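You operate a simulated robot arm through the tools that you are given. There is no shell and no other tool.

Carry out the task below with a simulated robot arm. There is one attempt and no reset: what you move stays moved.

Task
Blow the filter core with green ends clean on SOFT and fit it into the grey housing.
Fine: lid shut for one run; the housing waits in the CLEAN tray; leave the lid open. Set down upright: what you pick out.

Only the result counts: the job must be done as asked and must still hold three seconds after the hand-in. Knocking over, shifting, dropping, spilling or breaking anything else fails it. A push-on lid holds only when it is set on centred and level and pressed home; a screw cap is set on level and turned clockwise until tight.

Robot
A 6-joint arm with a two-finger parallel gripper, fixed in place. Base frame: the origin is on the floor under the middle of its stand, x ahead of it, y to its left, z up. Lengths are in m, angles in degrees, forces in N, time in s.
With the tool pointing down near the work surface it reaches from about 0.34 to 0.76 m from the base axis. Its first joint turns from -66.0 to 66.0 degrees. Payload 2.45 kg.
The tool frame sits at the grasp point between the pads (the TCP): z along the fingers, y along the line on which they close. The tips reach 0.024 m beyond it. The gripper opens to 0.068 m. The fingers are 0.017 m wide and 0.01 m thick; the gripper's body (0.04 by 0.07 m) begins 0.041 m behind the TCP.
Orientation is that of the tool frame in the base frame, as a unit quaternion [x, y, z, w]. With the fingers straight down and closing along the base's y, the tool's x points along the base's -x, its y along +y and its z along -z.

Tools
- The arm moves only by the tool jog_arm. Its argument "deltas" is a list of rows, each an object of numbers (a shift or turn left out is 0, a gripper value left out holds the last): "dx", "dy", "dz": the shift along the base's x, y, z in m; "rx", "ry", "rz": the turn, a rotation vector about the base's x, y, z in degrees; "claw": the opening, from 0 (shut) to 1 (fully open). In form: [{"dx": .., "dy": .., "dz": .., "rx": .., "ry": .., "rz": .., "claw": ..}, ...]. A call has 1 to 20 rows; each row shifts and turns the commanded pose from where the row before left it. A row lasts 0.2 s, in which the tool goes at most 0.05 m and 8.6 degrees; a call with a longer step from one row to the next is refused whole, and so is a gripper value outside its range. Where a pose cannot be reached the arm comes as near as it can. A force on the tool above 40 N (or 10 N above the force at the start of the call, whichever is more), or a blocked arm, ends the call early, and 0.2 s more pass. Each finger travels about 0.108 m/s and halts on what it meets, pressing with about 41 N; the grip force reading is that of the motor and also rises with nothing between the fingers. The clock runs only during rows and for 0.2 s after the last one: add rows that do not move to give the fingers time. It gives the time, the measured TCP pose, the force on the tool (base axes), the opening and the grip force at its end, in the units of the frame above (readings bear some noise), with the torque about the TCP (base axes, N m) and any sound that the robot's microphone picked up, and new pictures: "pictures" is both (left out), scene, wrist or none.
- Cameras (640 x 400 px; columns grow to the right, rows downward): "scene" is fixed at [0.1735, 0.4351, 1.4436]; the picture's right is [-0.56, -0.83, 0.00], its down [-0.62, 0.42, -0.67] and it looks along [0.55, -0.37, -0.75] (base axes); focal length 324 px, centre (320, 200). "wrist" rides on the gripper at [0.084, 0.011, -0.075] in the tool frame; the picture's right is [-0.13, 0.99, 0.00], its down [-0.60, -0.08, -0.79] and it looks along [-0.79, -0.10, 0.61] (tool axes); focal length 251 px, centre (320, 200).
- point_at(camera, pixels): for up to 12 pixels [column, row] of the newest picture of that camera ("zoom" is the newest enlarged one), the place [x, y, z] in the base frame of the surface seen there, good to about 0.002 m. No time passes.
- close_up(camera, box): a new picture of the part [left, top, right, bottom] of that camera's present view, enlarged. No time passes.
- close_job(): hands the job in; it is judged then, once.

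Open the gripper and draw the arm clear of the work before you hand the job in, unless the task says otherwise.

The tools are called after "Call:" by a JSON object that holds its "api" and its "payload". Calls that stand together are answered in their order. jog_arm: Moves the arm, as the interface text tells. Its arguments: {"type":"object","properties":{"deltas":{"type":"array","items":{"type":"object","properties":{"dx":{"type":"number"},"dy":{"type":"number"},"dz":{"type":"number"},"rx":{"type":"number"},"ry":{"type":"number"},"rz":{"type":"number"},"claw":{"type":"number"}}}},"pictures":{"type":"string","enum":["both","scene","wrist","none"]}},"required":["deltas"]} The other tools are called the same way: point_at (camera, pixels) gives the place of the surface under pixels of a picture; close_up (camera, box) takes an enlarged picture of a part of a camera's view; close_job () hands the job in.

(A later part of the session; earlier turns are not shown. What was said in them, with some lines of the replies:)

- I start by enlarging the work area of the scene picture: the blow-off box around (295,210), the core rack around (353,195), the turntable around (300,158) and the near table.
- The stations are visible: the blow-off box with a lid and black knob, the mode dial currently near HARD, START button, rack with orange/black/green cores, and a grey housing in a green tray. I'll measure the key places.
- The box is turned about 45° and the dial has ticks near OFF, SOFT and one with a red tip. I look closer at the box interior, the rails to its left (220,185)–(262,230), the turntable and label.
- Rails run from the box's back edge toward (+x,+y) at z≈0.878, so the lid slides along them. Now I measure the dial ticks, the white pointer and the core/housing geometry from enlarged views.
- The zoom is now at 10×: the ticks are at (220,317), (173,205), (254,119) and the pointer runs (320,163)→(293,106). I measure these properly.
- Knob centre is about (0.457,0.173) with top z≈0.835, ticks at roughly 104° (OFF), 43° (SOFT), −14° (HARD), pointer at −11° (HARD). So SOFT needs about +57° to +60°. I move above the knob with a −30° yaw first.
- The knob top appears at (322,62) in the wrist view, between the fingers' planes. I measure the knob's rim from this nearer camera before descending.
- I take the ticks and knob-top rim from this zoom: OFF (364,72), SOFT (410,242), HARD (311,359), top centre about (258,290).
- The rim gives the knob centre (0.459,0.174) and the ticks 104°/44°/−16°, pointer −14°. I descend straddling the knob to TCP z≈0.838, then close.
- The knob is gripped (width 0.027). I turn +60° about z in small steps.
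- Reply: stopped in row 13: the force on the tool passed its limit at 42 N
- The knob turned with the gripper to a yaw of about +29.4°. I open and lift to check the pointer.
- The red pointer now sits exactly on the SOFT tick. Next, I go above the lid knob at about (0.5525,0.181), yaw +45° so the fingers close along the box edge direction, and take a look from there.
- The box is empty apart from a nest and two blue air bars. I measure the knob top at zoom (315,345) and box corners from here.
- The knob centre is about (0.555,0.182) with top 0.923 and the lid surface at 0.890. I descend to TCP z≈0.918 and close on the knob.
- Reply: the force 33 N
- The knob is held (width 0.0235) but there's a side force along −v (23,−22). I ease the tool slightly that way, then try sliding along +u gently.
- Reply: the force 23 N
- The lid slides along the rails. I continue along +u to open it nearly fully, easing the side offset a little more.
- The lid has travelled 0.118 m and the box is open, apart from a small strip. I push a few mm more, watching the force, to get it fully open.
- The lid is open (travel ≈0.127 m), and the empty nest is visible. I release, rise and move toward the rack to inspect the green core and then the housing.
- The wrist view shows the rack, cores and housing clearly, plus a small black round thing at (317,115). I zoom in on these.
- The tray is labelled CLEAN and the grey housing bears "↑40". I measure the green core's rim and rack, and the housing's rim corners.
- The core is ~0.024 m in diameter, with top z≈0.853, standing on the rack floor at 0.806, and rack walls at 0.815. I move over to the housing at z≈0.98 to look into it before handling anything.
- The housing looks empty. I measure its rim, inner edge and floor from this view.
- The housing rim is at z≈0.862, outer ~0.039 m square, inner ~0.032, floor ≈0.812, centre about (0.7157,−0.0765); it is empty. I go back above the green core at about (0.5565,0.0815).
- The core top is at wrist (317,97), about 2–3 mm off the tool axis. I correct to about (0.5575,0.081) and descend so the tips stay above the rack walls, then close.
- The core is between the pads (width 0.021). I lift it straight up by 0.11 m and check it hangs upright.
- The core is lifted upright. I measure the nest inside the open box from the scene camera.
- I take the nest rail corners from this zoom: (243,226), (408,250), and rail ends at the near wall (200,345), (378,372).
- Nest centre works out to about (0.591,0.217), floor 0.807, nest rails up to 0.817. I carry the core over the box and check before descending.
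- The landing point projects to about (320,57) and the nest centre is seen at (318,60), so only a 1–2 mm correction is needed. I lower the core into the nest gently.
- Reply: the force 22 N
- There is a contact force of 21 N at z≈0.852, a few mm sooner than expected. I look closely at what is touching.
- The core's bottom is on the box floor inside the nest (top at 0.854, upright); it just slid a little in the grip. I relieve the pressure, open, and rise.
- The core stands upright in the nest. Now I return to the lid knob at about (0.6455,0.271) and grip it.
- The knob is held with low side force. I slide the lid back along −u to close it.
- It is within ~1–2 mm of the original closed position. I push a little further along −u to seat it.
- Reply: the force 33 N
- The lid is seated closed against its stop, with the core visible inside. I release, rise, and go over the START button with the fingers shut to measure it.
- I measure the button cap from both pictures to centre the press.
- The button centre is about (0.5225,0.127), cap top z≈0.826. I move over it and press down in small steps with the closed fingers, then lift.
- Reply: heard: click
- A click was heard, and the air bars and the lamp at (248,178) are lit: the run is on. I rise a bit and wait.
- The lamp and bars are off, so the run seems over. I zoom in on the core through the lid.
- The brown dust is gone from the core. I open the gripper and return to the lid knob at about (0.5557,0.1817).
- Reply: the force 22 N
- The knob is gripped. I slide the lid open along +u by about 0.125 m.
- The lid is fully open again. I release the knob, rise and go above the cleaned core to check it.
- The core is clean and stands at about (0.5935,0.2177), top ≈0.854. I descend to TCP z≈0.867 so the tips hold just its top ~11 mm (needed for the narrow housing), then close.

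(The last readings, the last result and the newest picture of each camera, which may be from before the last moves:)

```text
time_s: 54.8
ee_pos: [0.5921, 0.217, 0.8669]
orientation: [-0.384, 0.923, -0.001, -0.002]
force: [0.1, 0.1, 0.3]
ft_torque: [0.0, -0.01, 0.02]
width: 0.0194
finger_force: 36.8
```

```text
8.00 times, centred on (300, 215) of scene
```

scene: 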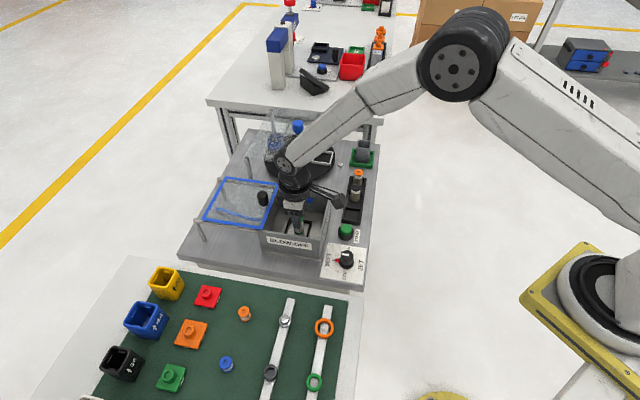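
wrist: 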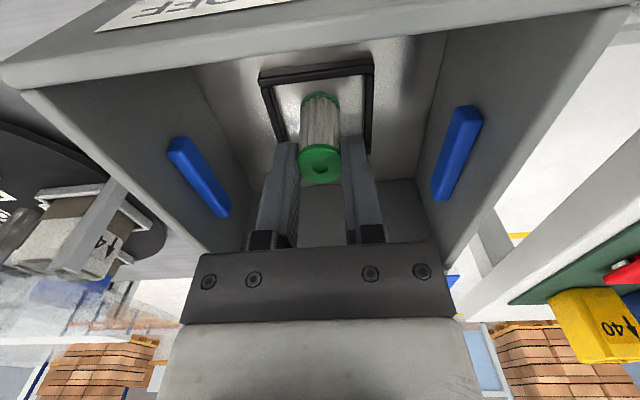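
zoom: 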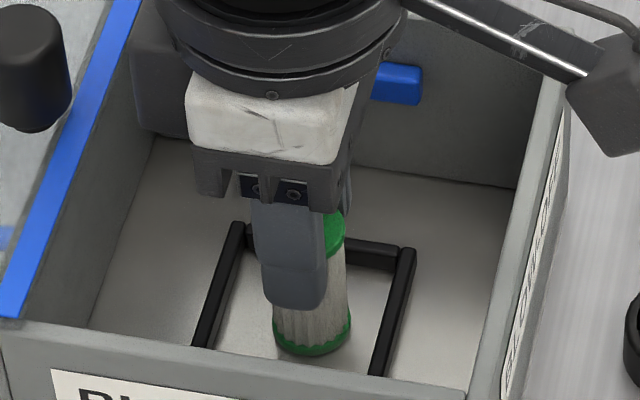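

The top of the core is held centred (tool-axis projection matches row 163). I lift slowly and check for slipping.

Call:
{"api": "jog_arm", "payload": {"deltas": [{"dz": 0.003}, {"dz": 0.005}, {"dz": 0.007}, {"dz": 0.01}, {}]}}

Call:
{"api": "close_up", "payload": {"camera": "wrist", "box": [220, 60, 420, 250]}}

Call:
{"api": "close_up", "payload": {"camera": "scene", "box": [270, 190, 330, 240]}}

```text
time_s: 56.0
ee_pos: [0.593, 0.2151, 0.8904]
orientation: [-0.383, 0.924, -0.002, -0.002]
force: [0.0, -0.3, -0.2]
ft_torque: [-0.01, 0.01, 0.0]
width: 0.0197
finger_force: 36.7
```

scene: 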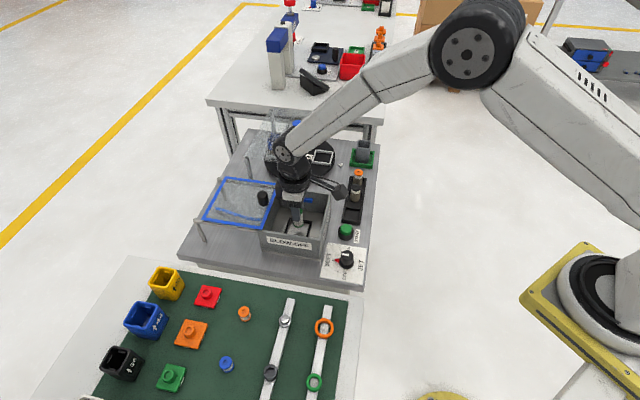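
wrist: 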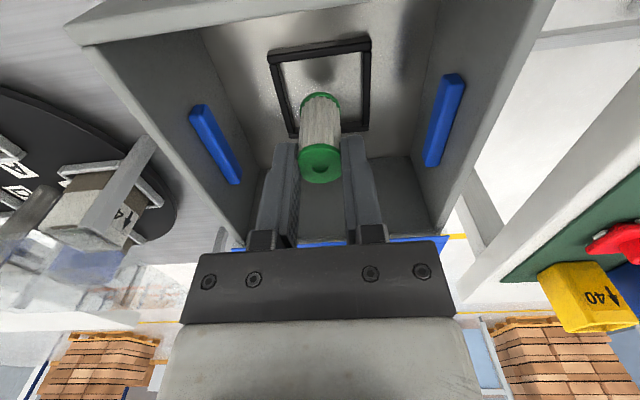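

```text
2.11 times, centred on (320, 155) of wrist
```

zoom: 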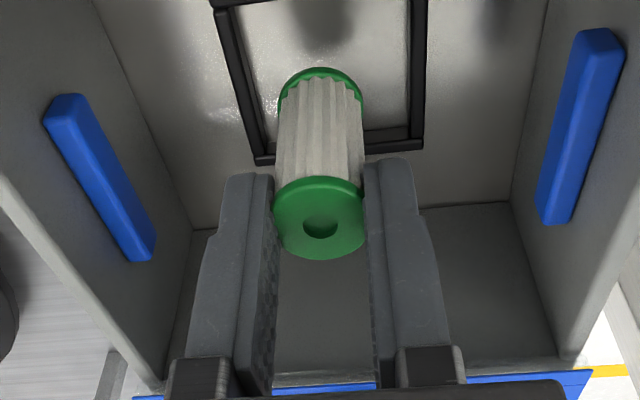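

```text
8.00 times, centred on (300, 215) of scene
```

zoom: 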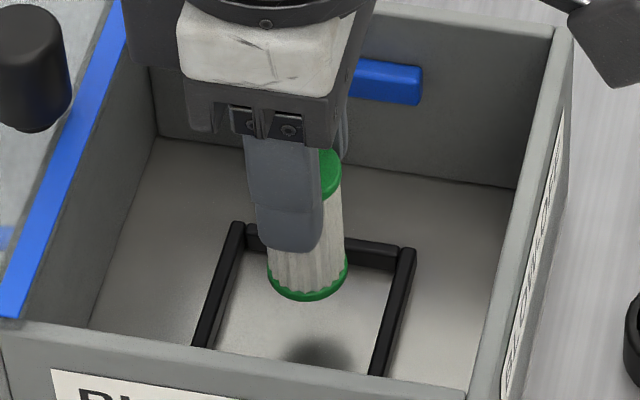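

No slip: the core hangs straight. I raise clear of the box rim and travel over the rack toward the housing, avoiding the turntable posts.

Call:
{"api": "jog_arm", "payload": {"deltas": [{"dz": 0.025}, {"dz": 0.03}, {"dz": 0.03}, {"dx": -0.0045, "dy": -0.035}, {"dx": -0.0045, "dy": -0.035}, {"dx": -0.0045, "dy": -0.035}, {"dx": -0.0045, "dy": -0.035}, {"dx": 0.028, "dy": -0.0303}, {"dx": 0.028, "dy": -0.0303}, {"dx": 0.028, "dy": -0.0303}, {"dx": 0.028, "dy": -0.0303}, {"dx": 0.028, "dy": -0.0303}, {}]}}

Call:
{"api": "close_up", "payload": {"camera": "wrist", "box": [220, 0, 420, 200]}}

Call:
{"api": "close_up", "payload": {"camera": "scene", "box": [330, 90, 400, 180]}}

```text
time_s: 58.8
ee_pos: [0.7126, -0.0767, 0.9761]
orientation: [-0.383, 0.924, -0.001, -0.002]
force: [-0.3, -0.8, 0.3]
ft_torque: [-0.01, 0.0, 0.05]
width: 0.0197
finger_force: 38.0
```

scene: 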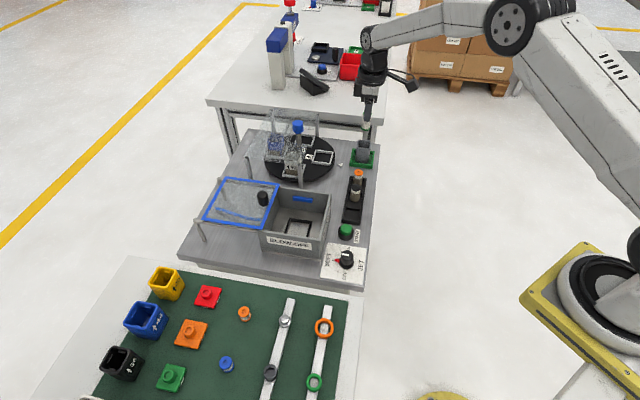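
wrist: 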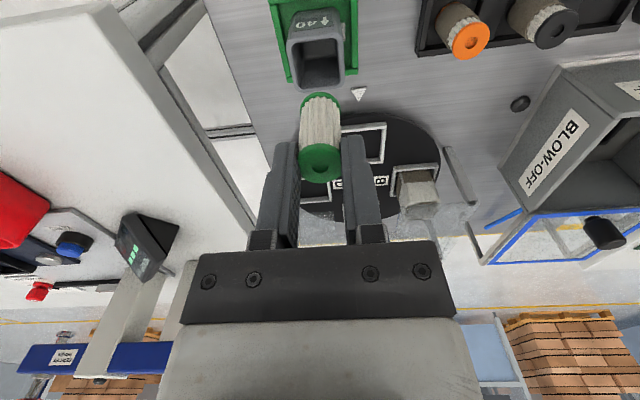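

```text
2.00 times, centred on (320, 100) of wrist
```

zoom: 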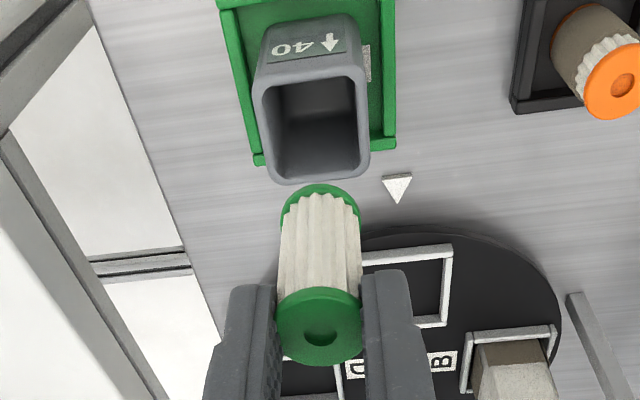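

```text
4.44 times, centred on (365, 135) of scene
```

zoom: 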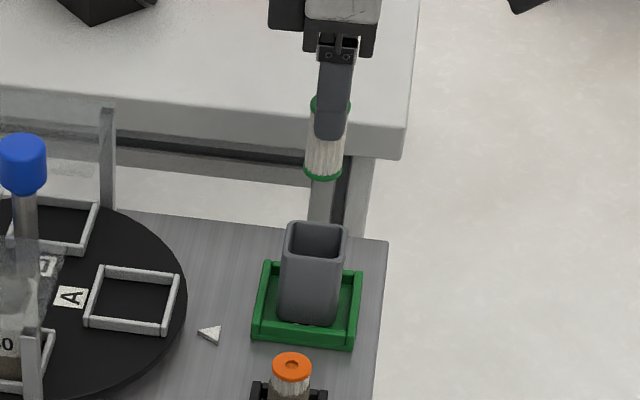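

Now I measure the housing's rim more precisely from this pose, to centre the core over it.

Call:
{"api": "close_up", "payload": {"camera": "wrist", "box": [272, 20, 368, 100]}}

Call:
{"api": "close_up", "payload": {"camera": "scene", "box": [344, 130, 384, 170]}}

```text
5.00 times, centred on (320, 60) of wrist
```

zoom: 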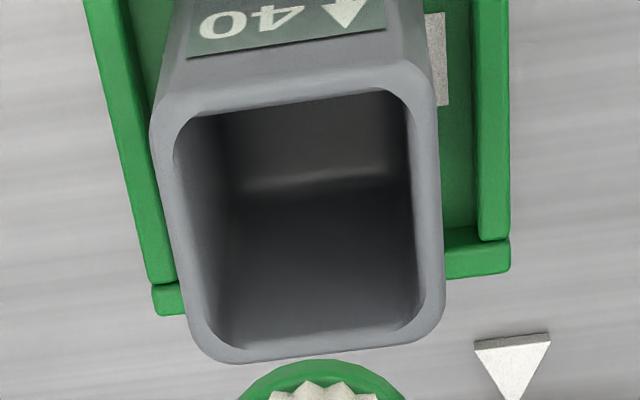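

```text
10.00 times, centred on (364, 150) of scene
```

zoom: 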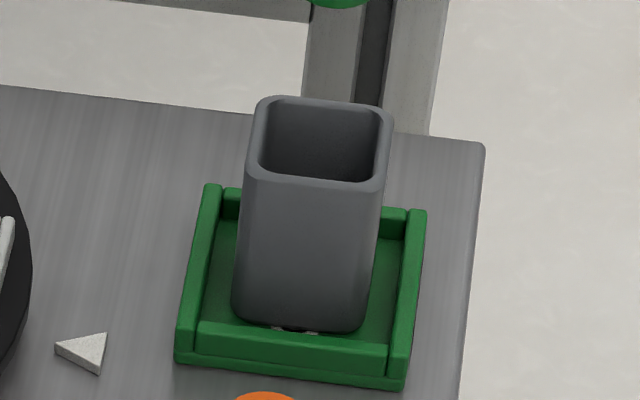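

The rim centre is seen at (316.7,65.3) against an expected (320,65.3), so I shift ~2.4 mm along −v (and a hair along −u for the core's slight lean), and descend to just above the rim to verify.

Call:
{"api": "jog_arm", "payload": {"deltas": [{"dx": 0.0011, "dy": -0.0023}, {"dz": -0.02}, {"dz": -0.02}, {"dz": -0.004}, {}]}}

Call:
{"api": "close_up", "payload": {"camera": "wrist", "box": [250, 20, 390, 200]}}

Call:
{"api": "close_up", "payload": {"camera": "scene", "box": [344, 120, 384, 170]}}

```text
time_s: 60.0
ee_pos: [0.7159, -0.0795, 0.9335]
orientation: [-0.383, 0.924, -0.001, -0.003]
force: [0.3, -0.2, 0.2]
ft_torque: [-0.01, 0.02, 0.01]
width: 0.0196
finger_force: 37.3
```

scene: 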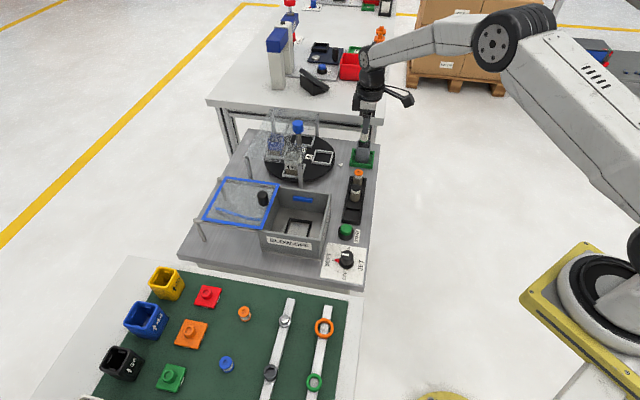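
wrist: 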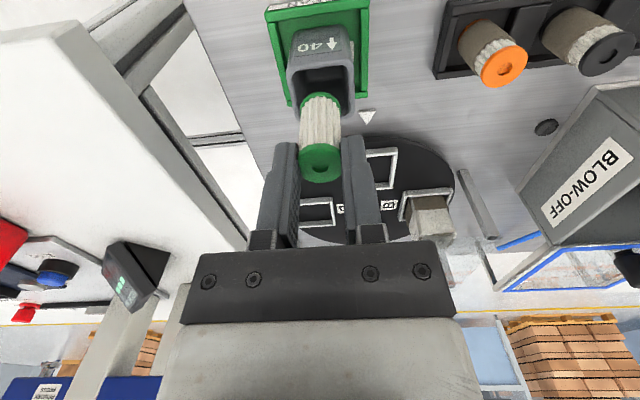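

```text
2.22 times, centred on (320, 110) of wrist
```

zoom: 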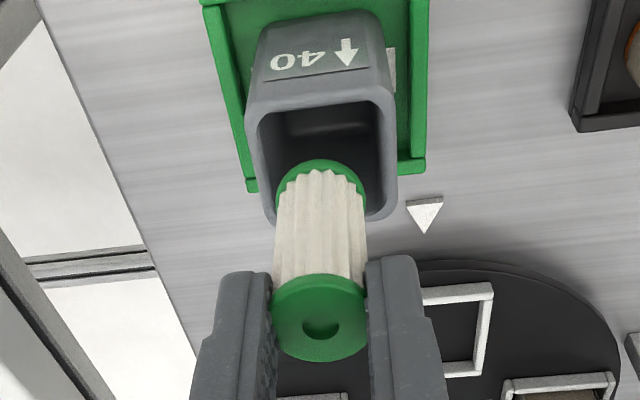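

```text
8.00 times, centred on (364, 145) of scene
```

zoom: 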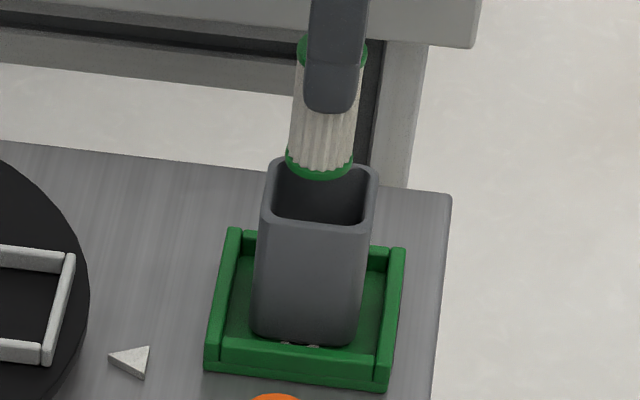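

I measure rim and core bottom positions together from a tighter zoom for relative alignment.

Call:
{"api": "close_up", "payload": {"camera": "wrist", "box": [272, 50, 368, 130]}}

Call:
{"api": "point_at", "payload": {"camera": "zoom", "pixels": [[320, 200], [220, 200], [420, 200], [320, 100], [160, 150], [180, 250], [470, 150], [480, 250], [320, 60], [320, 300]]}}

```text
5.00 times, centred on (320, 90) of wrist
```

zoom: 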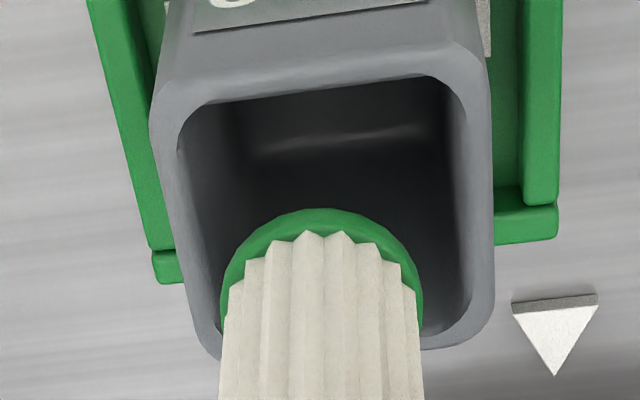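

```text
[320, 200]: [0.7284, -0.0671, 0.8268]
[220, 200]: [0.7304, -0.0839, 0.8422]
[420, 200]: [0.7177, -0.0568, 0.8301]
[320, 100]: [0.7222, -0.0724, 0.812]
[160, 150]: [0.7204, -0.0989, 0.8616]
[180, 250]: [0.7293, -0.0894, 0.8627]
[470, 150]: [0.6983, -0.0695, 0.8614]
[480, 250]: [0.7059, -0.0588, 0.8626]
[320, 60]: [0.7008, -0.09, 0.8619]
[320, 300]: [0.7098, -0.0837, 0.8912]
```

I query points on the core's bottom disc and top disc plus more rim points for a direct comparison.

Call:
{"api": "point_at", "payload": {"camera": "zoom", "pixels": [[322, 215], [228, 285], [419, 285], [322, 225], [175, 200], [479, 200], [174, 225], [480, 225], [310, 82], [330, 80], [205, 345], [460, 338]]}}

Call:
{"api": "point_at", "payload": {"camera": "wrist", "pixels": [[320, 165], [301, 165], [338, 163], [320, 180], [320, 150], [310, 165], [330, 165]]}}

Call:
{"api": "point_at", "payload": {"camera": "scene", "pixels": [[364, 139], [360, 138], [368, 138], [364, 141], [359, 150], [371, 149], [365, 151], [358, 146], [371, 144]]}}

```text
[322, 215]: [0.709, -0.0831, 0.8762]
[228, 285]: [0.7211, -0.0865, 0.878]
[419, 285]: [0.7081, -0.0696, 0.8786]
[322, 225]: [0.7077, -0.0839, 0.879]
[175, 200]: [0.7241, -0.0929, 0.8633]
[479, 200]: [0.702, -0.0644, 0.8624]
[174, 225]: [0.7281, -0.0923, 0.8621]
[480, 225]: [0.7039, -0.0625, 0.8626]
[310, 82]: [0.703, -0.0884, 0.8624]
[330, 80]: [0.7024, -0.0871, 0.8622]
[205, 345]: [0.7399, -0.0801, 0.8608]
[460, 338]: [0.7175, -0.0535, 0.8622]
```

```text
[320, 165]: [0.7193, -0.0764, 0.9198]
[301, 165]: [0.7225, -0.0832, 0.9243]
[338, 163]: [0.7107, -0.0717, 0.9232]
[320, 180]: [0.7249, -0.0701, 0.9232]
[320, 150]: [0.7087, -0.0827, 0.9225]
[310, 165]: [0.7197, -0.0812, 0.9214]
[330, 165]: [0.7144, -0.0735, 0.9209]
```

```text
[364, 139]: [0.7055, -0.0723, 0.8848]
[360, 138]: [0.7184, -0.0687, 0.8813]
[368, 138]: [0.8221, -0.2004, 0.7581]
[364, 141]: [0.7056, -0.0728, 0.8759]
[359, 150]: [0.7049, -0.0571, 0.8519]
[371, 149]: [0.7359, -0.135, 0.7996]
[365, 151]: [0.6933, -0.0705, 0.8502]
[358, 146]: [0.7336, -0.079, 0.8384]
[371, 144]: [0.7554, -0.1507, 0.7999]
```

Core bottom centre (u 0.4535, v −0.5608) and housing centre (u 0.452, v −0.5604) agree within 2 mm with ~5 mm clearance. I correct 1 mm and lower the core into the housing until the fingertips are just above the rim.

Call:
{"api": "jog_arm", "payload": {"deltas": [{"dx": -0.0007, "dy": -0.0007}, {"dz": -0.008}, {"dz": -0.008}, {"dz": -0.01}, {"dz": -0.01}, {"dz": -0.006}, {}]}}

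Call:
{"api": "close_up", "payload": {"camera": "wrist", "box": [250, 50, 390, 220]}}

Call:
{"api": "close_up", "payload": {"camera": "scene", "box": [344, 120, 384, 170]}}

```text
time_s: 61.6
ee_pos: [0.7159, -0.0784, 0.8902]
orientation: [-0.383, 0.924, 0.0, -0.002]
force: [-0.2, 0.0, -0.7]
ft_torque: [-0.02, -0.02, -0.01]
width: 0.0198
finger_force: 37.4
```

scene: 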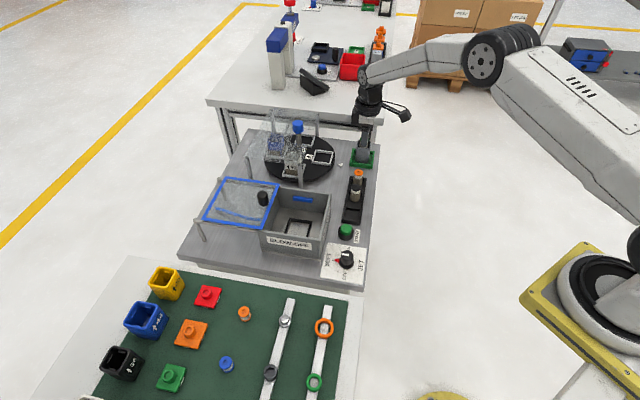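
wrist: 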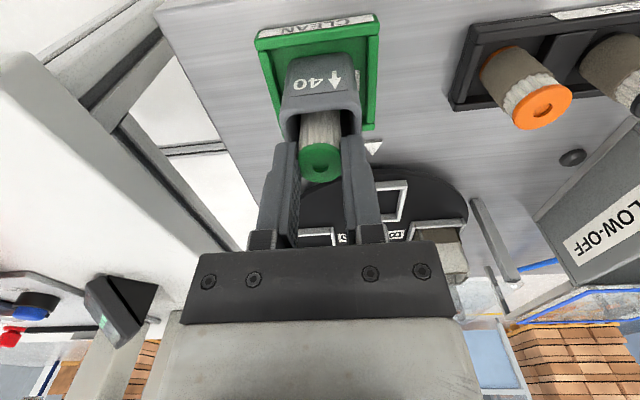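

```text
2.35 times, centred on (320, 135) of wrist
```

zoom: 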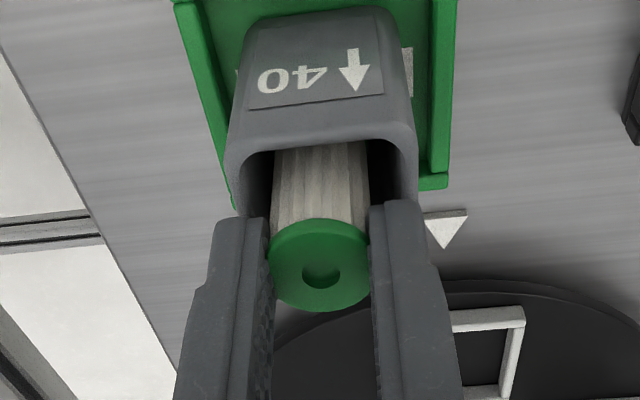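

```text
8.00 times, centred on (364, 145) of scene
```

zoom: 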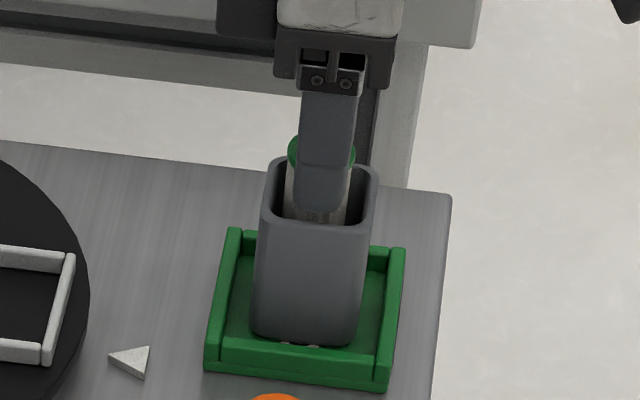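

The core is in the well with the tips ~4 mm above the rim and no contact. I lower 2.5 mm more and then open.

Call:
{"api": "jog_arm", "payload": {"deltas": [{"dz": -0.0025}, {}], "pictures": "none"}}

```text
time_s: 62.2
ee_pos: [0.7147, -0.0799, 0.8885]
orientation: [-0.384, 0.923, -0.002, -0.002]
force: [0.2, 0.0, 0.7]
ft_torque: [0.0, 0.01, 0.0]
width: 0.0198
finger_force: 37.1
```

Still no contact. I open to release the core into the housing and check.

Call:
{"api": "jog_arm", "payload": {"deltas": [{"claw": 0.6}, {"claw": 0.6}, {}, {}]}}

Call:
{"api": "close_up", "payload": {"camera": "wrist", "box": [250, 50, 390, 220]}}

Call:
{"api": "close_up", "payload": {"camera": "scene", "box": [344, 120, 384, 170]}}

```text
time_s: 63.2
ee_pos: [0.7148, -0.0782, 0.888]
orientation: [-0.384, 0.923, -0.001, -0.002]
force: [-0.6, -0.7, -0.3]
ft_torque: [-0.05, -0.01, -0.02]
width: 0.0407
finger_force: 0.0
```

scene: 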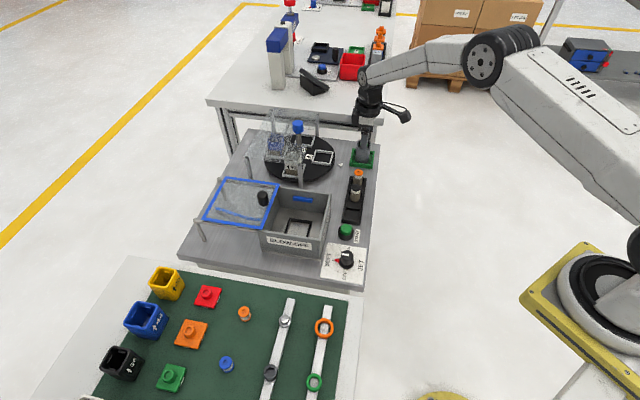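
wrist: 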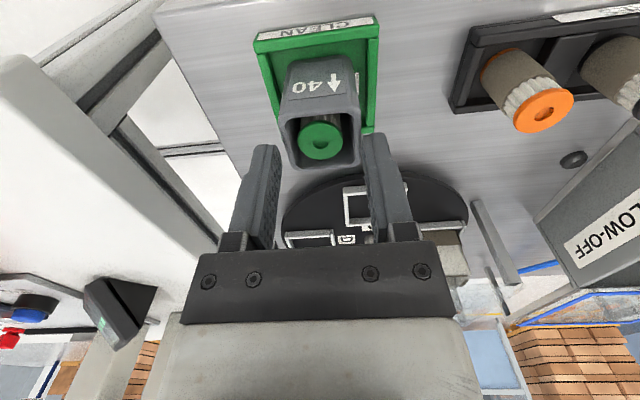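

```text
2.35 times, centred on (320, 135) of wrist
```

zoom: 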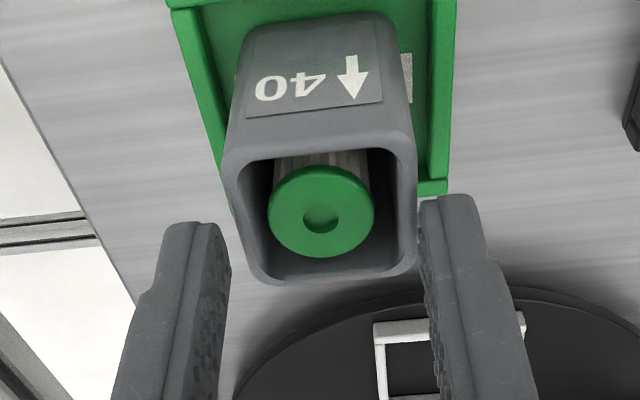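

```text
8.00 times, centred on (364, 145) of scene
```

zoom: 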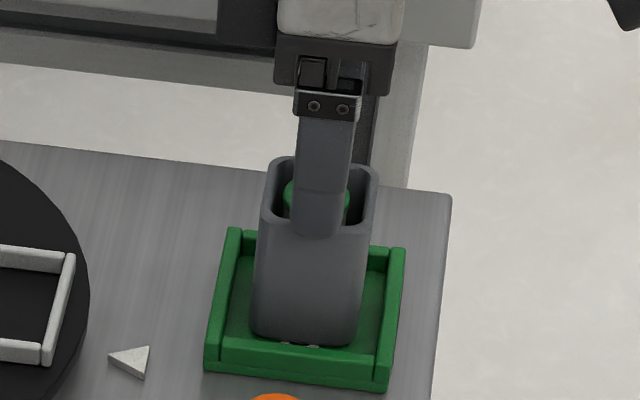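

The core dropped into the housing. I rise clear and measure its top level and seat.

Call:
{"api": "jog_arm", "payload": {"deltas": [{"dz": 0.02}, {"dz": 0.03}, {"dz": 0.04}, {"dz": 0.02}, {}]}}

Call:
{"api": "close_up", "payload": {"camera": "scene", "box": [344, 130, 384, 170]}}

Call:
{"api": "close_up", "payload": {"camera": "wrist", "box": [272, 10, 368, 90]}}

```text
time_s: 64.4
ee_pos: [0.7141, -0.0795, 1.0002]
orientation: [-0.383, 0.924, -0.001, -0.002]
force: [0.1, -0.1, -0.9]
ft_torque: [-0.01, 0.02, 0.01]
width: 0.0407
finger_force: 0.0
```

scene: 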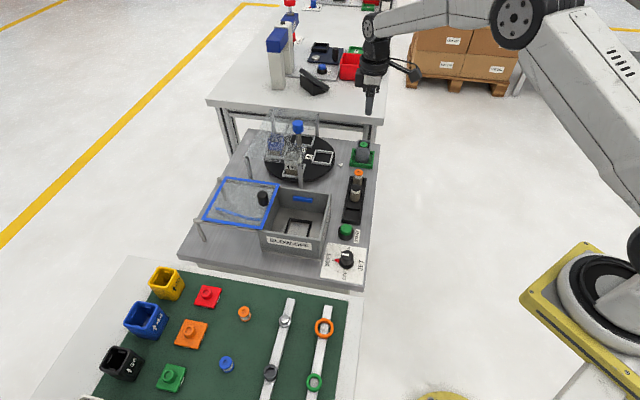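
wrist: 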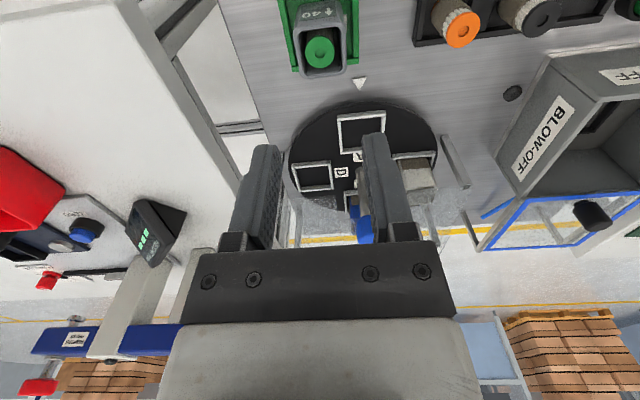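

```text
10.00 times, centred on (364, 150) of scene
```

zoom: 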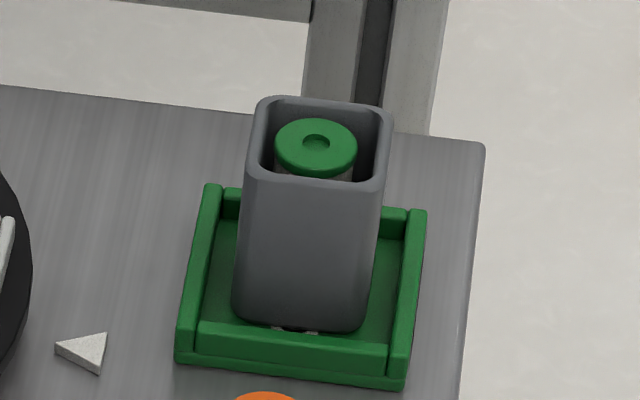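

```text
5.00 times, centred on (320, 50) of wrist
```

zoom: 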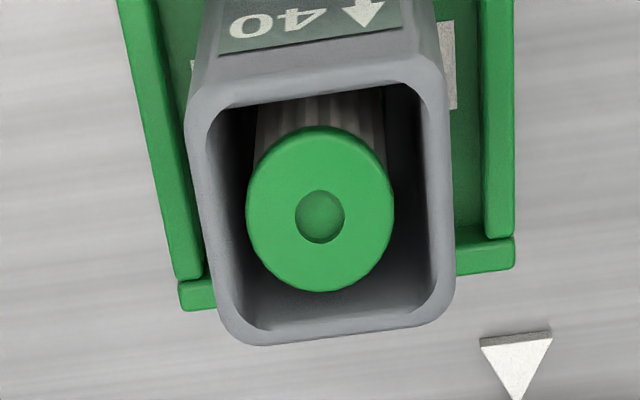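

Call:
{"api": "point_at", "payload": {"camera": "zoom", "pixels": [[275, 215], [320, 160], [365, 215], [320, 265], [255, 200], [385, 200], [200, 200], [440, 180], [320, 90], [320, 335], [325, 105]]}}

Call:
{"api": "point_at", "payload": {"camera": "scene", "pixels": [[363.5, 144], [360.5, 145], [366.5, 145], [363.5, 142.5], [363.5, 146.5], [363, 149]]}}

```text
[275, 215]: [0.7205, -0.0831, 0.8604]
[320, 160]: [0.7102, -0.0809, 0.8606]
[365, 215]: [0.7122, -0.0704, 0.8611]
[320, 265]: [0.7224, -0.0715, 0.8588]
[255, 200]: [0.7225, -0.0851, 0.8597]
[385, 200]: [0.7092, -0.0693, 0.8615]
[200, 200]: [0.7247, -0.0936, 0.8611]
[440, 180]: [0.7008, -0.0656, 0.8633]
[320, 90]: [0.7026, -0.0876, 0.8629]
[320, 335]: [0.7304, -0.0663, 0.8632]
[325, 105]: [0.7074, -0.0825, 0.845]
```

```text
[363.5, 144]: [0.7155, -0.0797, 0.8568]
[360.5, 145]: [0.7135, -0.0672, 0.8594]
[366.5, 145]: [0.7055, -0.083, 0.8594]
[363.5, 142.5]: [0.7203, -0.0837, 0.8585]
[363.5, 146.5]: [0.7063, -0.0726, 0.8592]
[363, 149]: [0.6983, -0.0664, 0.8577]
```

The core top is level at z≈0.860 all round, which puts its bottom on the housing floor (0.8125), upright and centred. I open the gripper fully and draw the arm back and up, clear of the work.

Call:
{"api": "jog_arm", "payload": {"deltas": [{"dz": 0.04, "claw": 1}, {"dx": -0.03, "dz": 0.03}, {"dx": -0.04, "dz": 0.02}, {"dx": -0.04}, {"dx": -0.04}, {"dx": -0.04}, {"dx": -0.03}, {}, {}]}}

Call:
{"api": "close_up", "payload": {"camera": "scene", "box": [190, 110, 390, 290]}}

Call:
{"api": "close_up", "payload": {"camera": "scene", "box": [190, 165, 340, 265]}}

Call:
{"api": "close_up", "payload": {"camera": "scene", "box": [330, 130, 380, 180]}}

```text
time_s: 66.4
ee_pos: [0.4956, -0.0772, 1.0861]
orientation: [-0.383, 0.924, -0.001, -0.003]
force: [0.8, -0.1, -0.3]
ft_torque: [0.01, 0.01, 0.0]
width: 0.068
finger_force: 0.0
```

scene: 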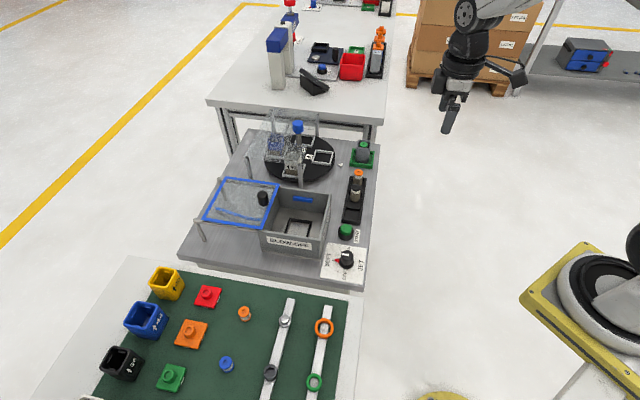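
wrist: 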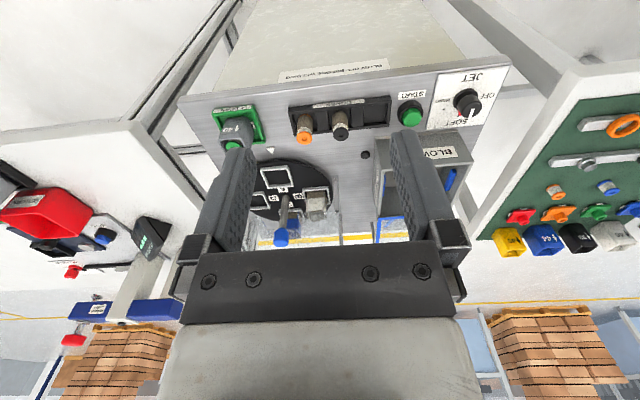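

```text
2.22 times, centred on (290, 200) of scene
```

zoom: 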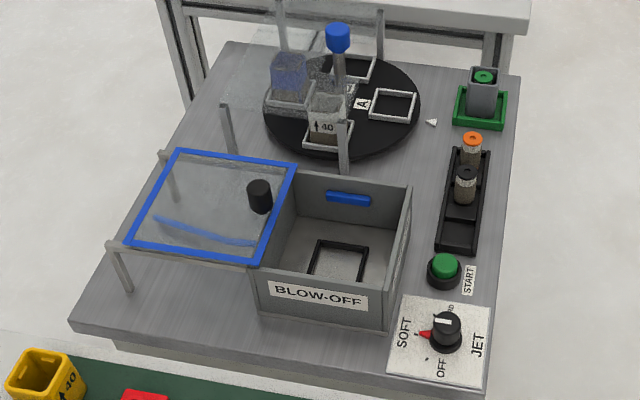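

```text
4.00 times, centred on (265, 215) of scene
```

zoom: 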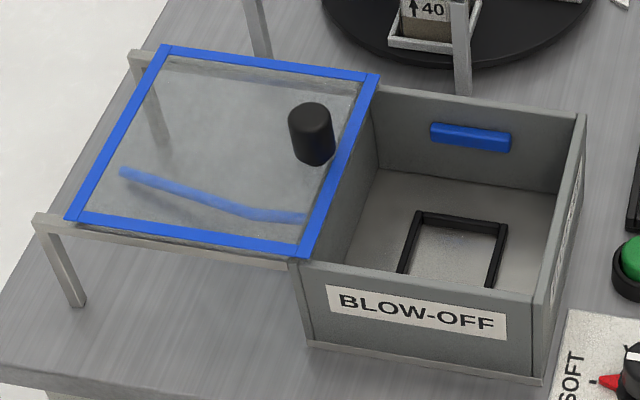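

```text
8.00 times, centred on (355, 155) of scene
```

zoom: 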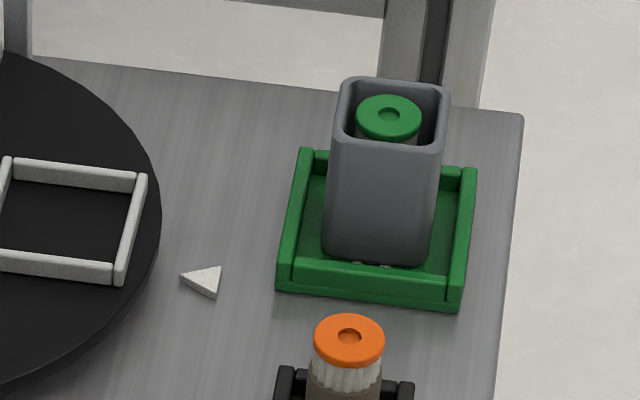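

Everything else looks undisturbed, and the lid is open. I read the label on the station's edge at wrist (333,70) before handing in.

Call:
{"api": "close_up", "payload": {"camera": "wrist", "box": [270, 50, 400, 100]}}

Call:
{"api": "close_up", "payload": {"camera": "wrist", "box": [190, 80, 350, 250]}}

```text
4.92 times, centred on (335, 75) of wrist
```

zoom: 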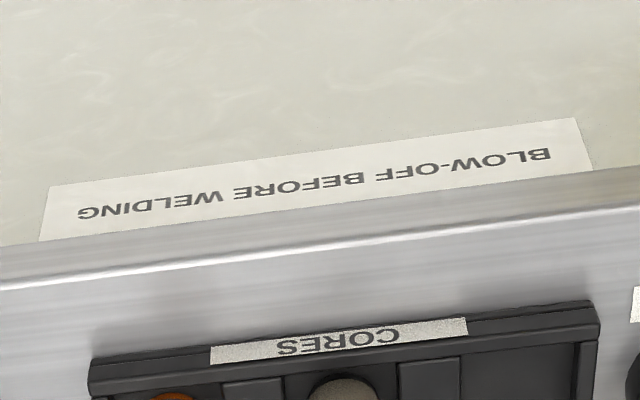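

```text
2.35 times, centred on (270, 165) of wrist
```

zoom: 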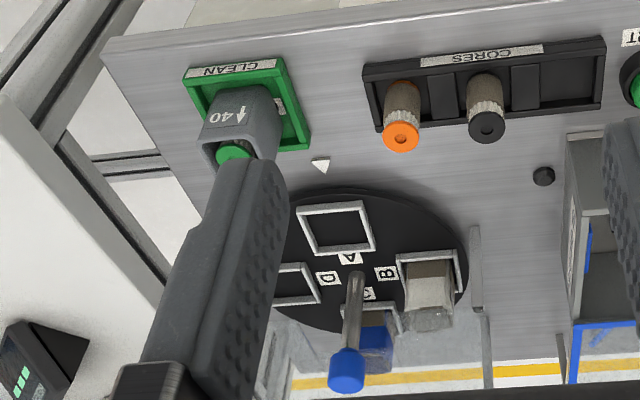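

The edge label only reads "BLOW-OFF BEFORE WELDING". The green-ended core is clean and seated upright in the grey housing in the CLEAN tray, the lid is open, the dial is on SOFT, and the arm is clear with its gripper open, so I hand the job in.

Call:
{"api": "close_job", "payload": {}}

```text
The job is handed in.
```

The green-ended filter core has been blown clean on SOFT and is seated upright in the grey housing. I've handed the job in; the tool accepted it but gave no verdict.

- **Cleaning:** I turned the dial from HARD to SOFT, stood the core in the box, shut the lid and pressed START once. Afterwards the brown dust was gone.
- **Fitting:** The housing is too narrow for the fingers to go in, so I let the core drop the last 14 mm or so inside it. Its top is level and just below the rim, at the height expected if it rests on the floor.
- **How I left it:** The housing is still in the CLEAN tray and the lid is open. The orange and black cores, the turntable and everything else look undisturbed in the final pictures. The gripper is open and the arm is clear.
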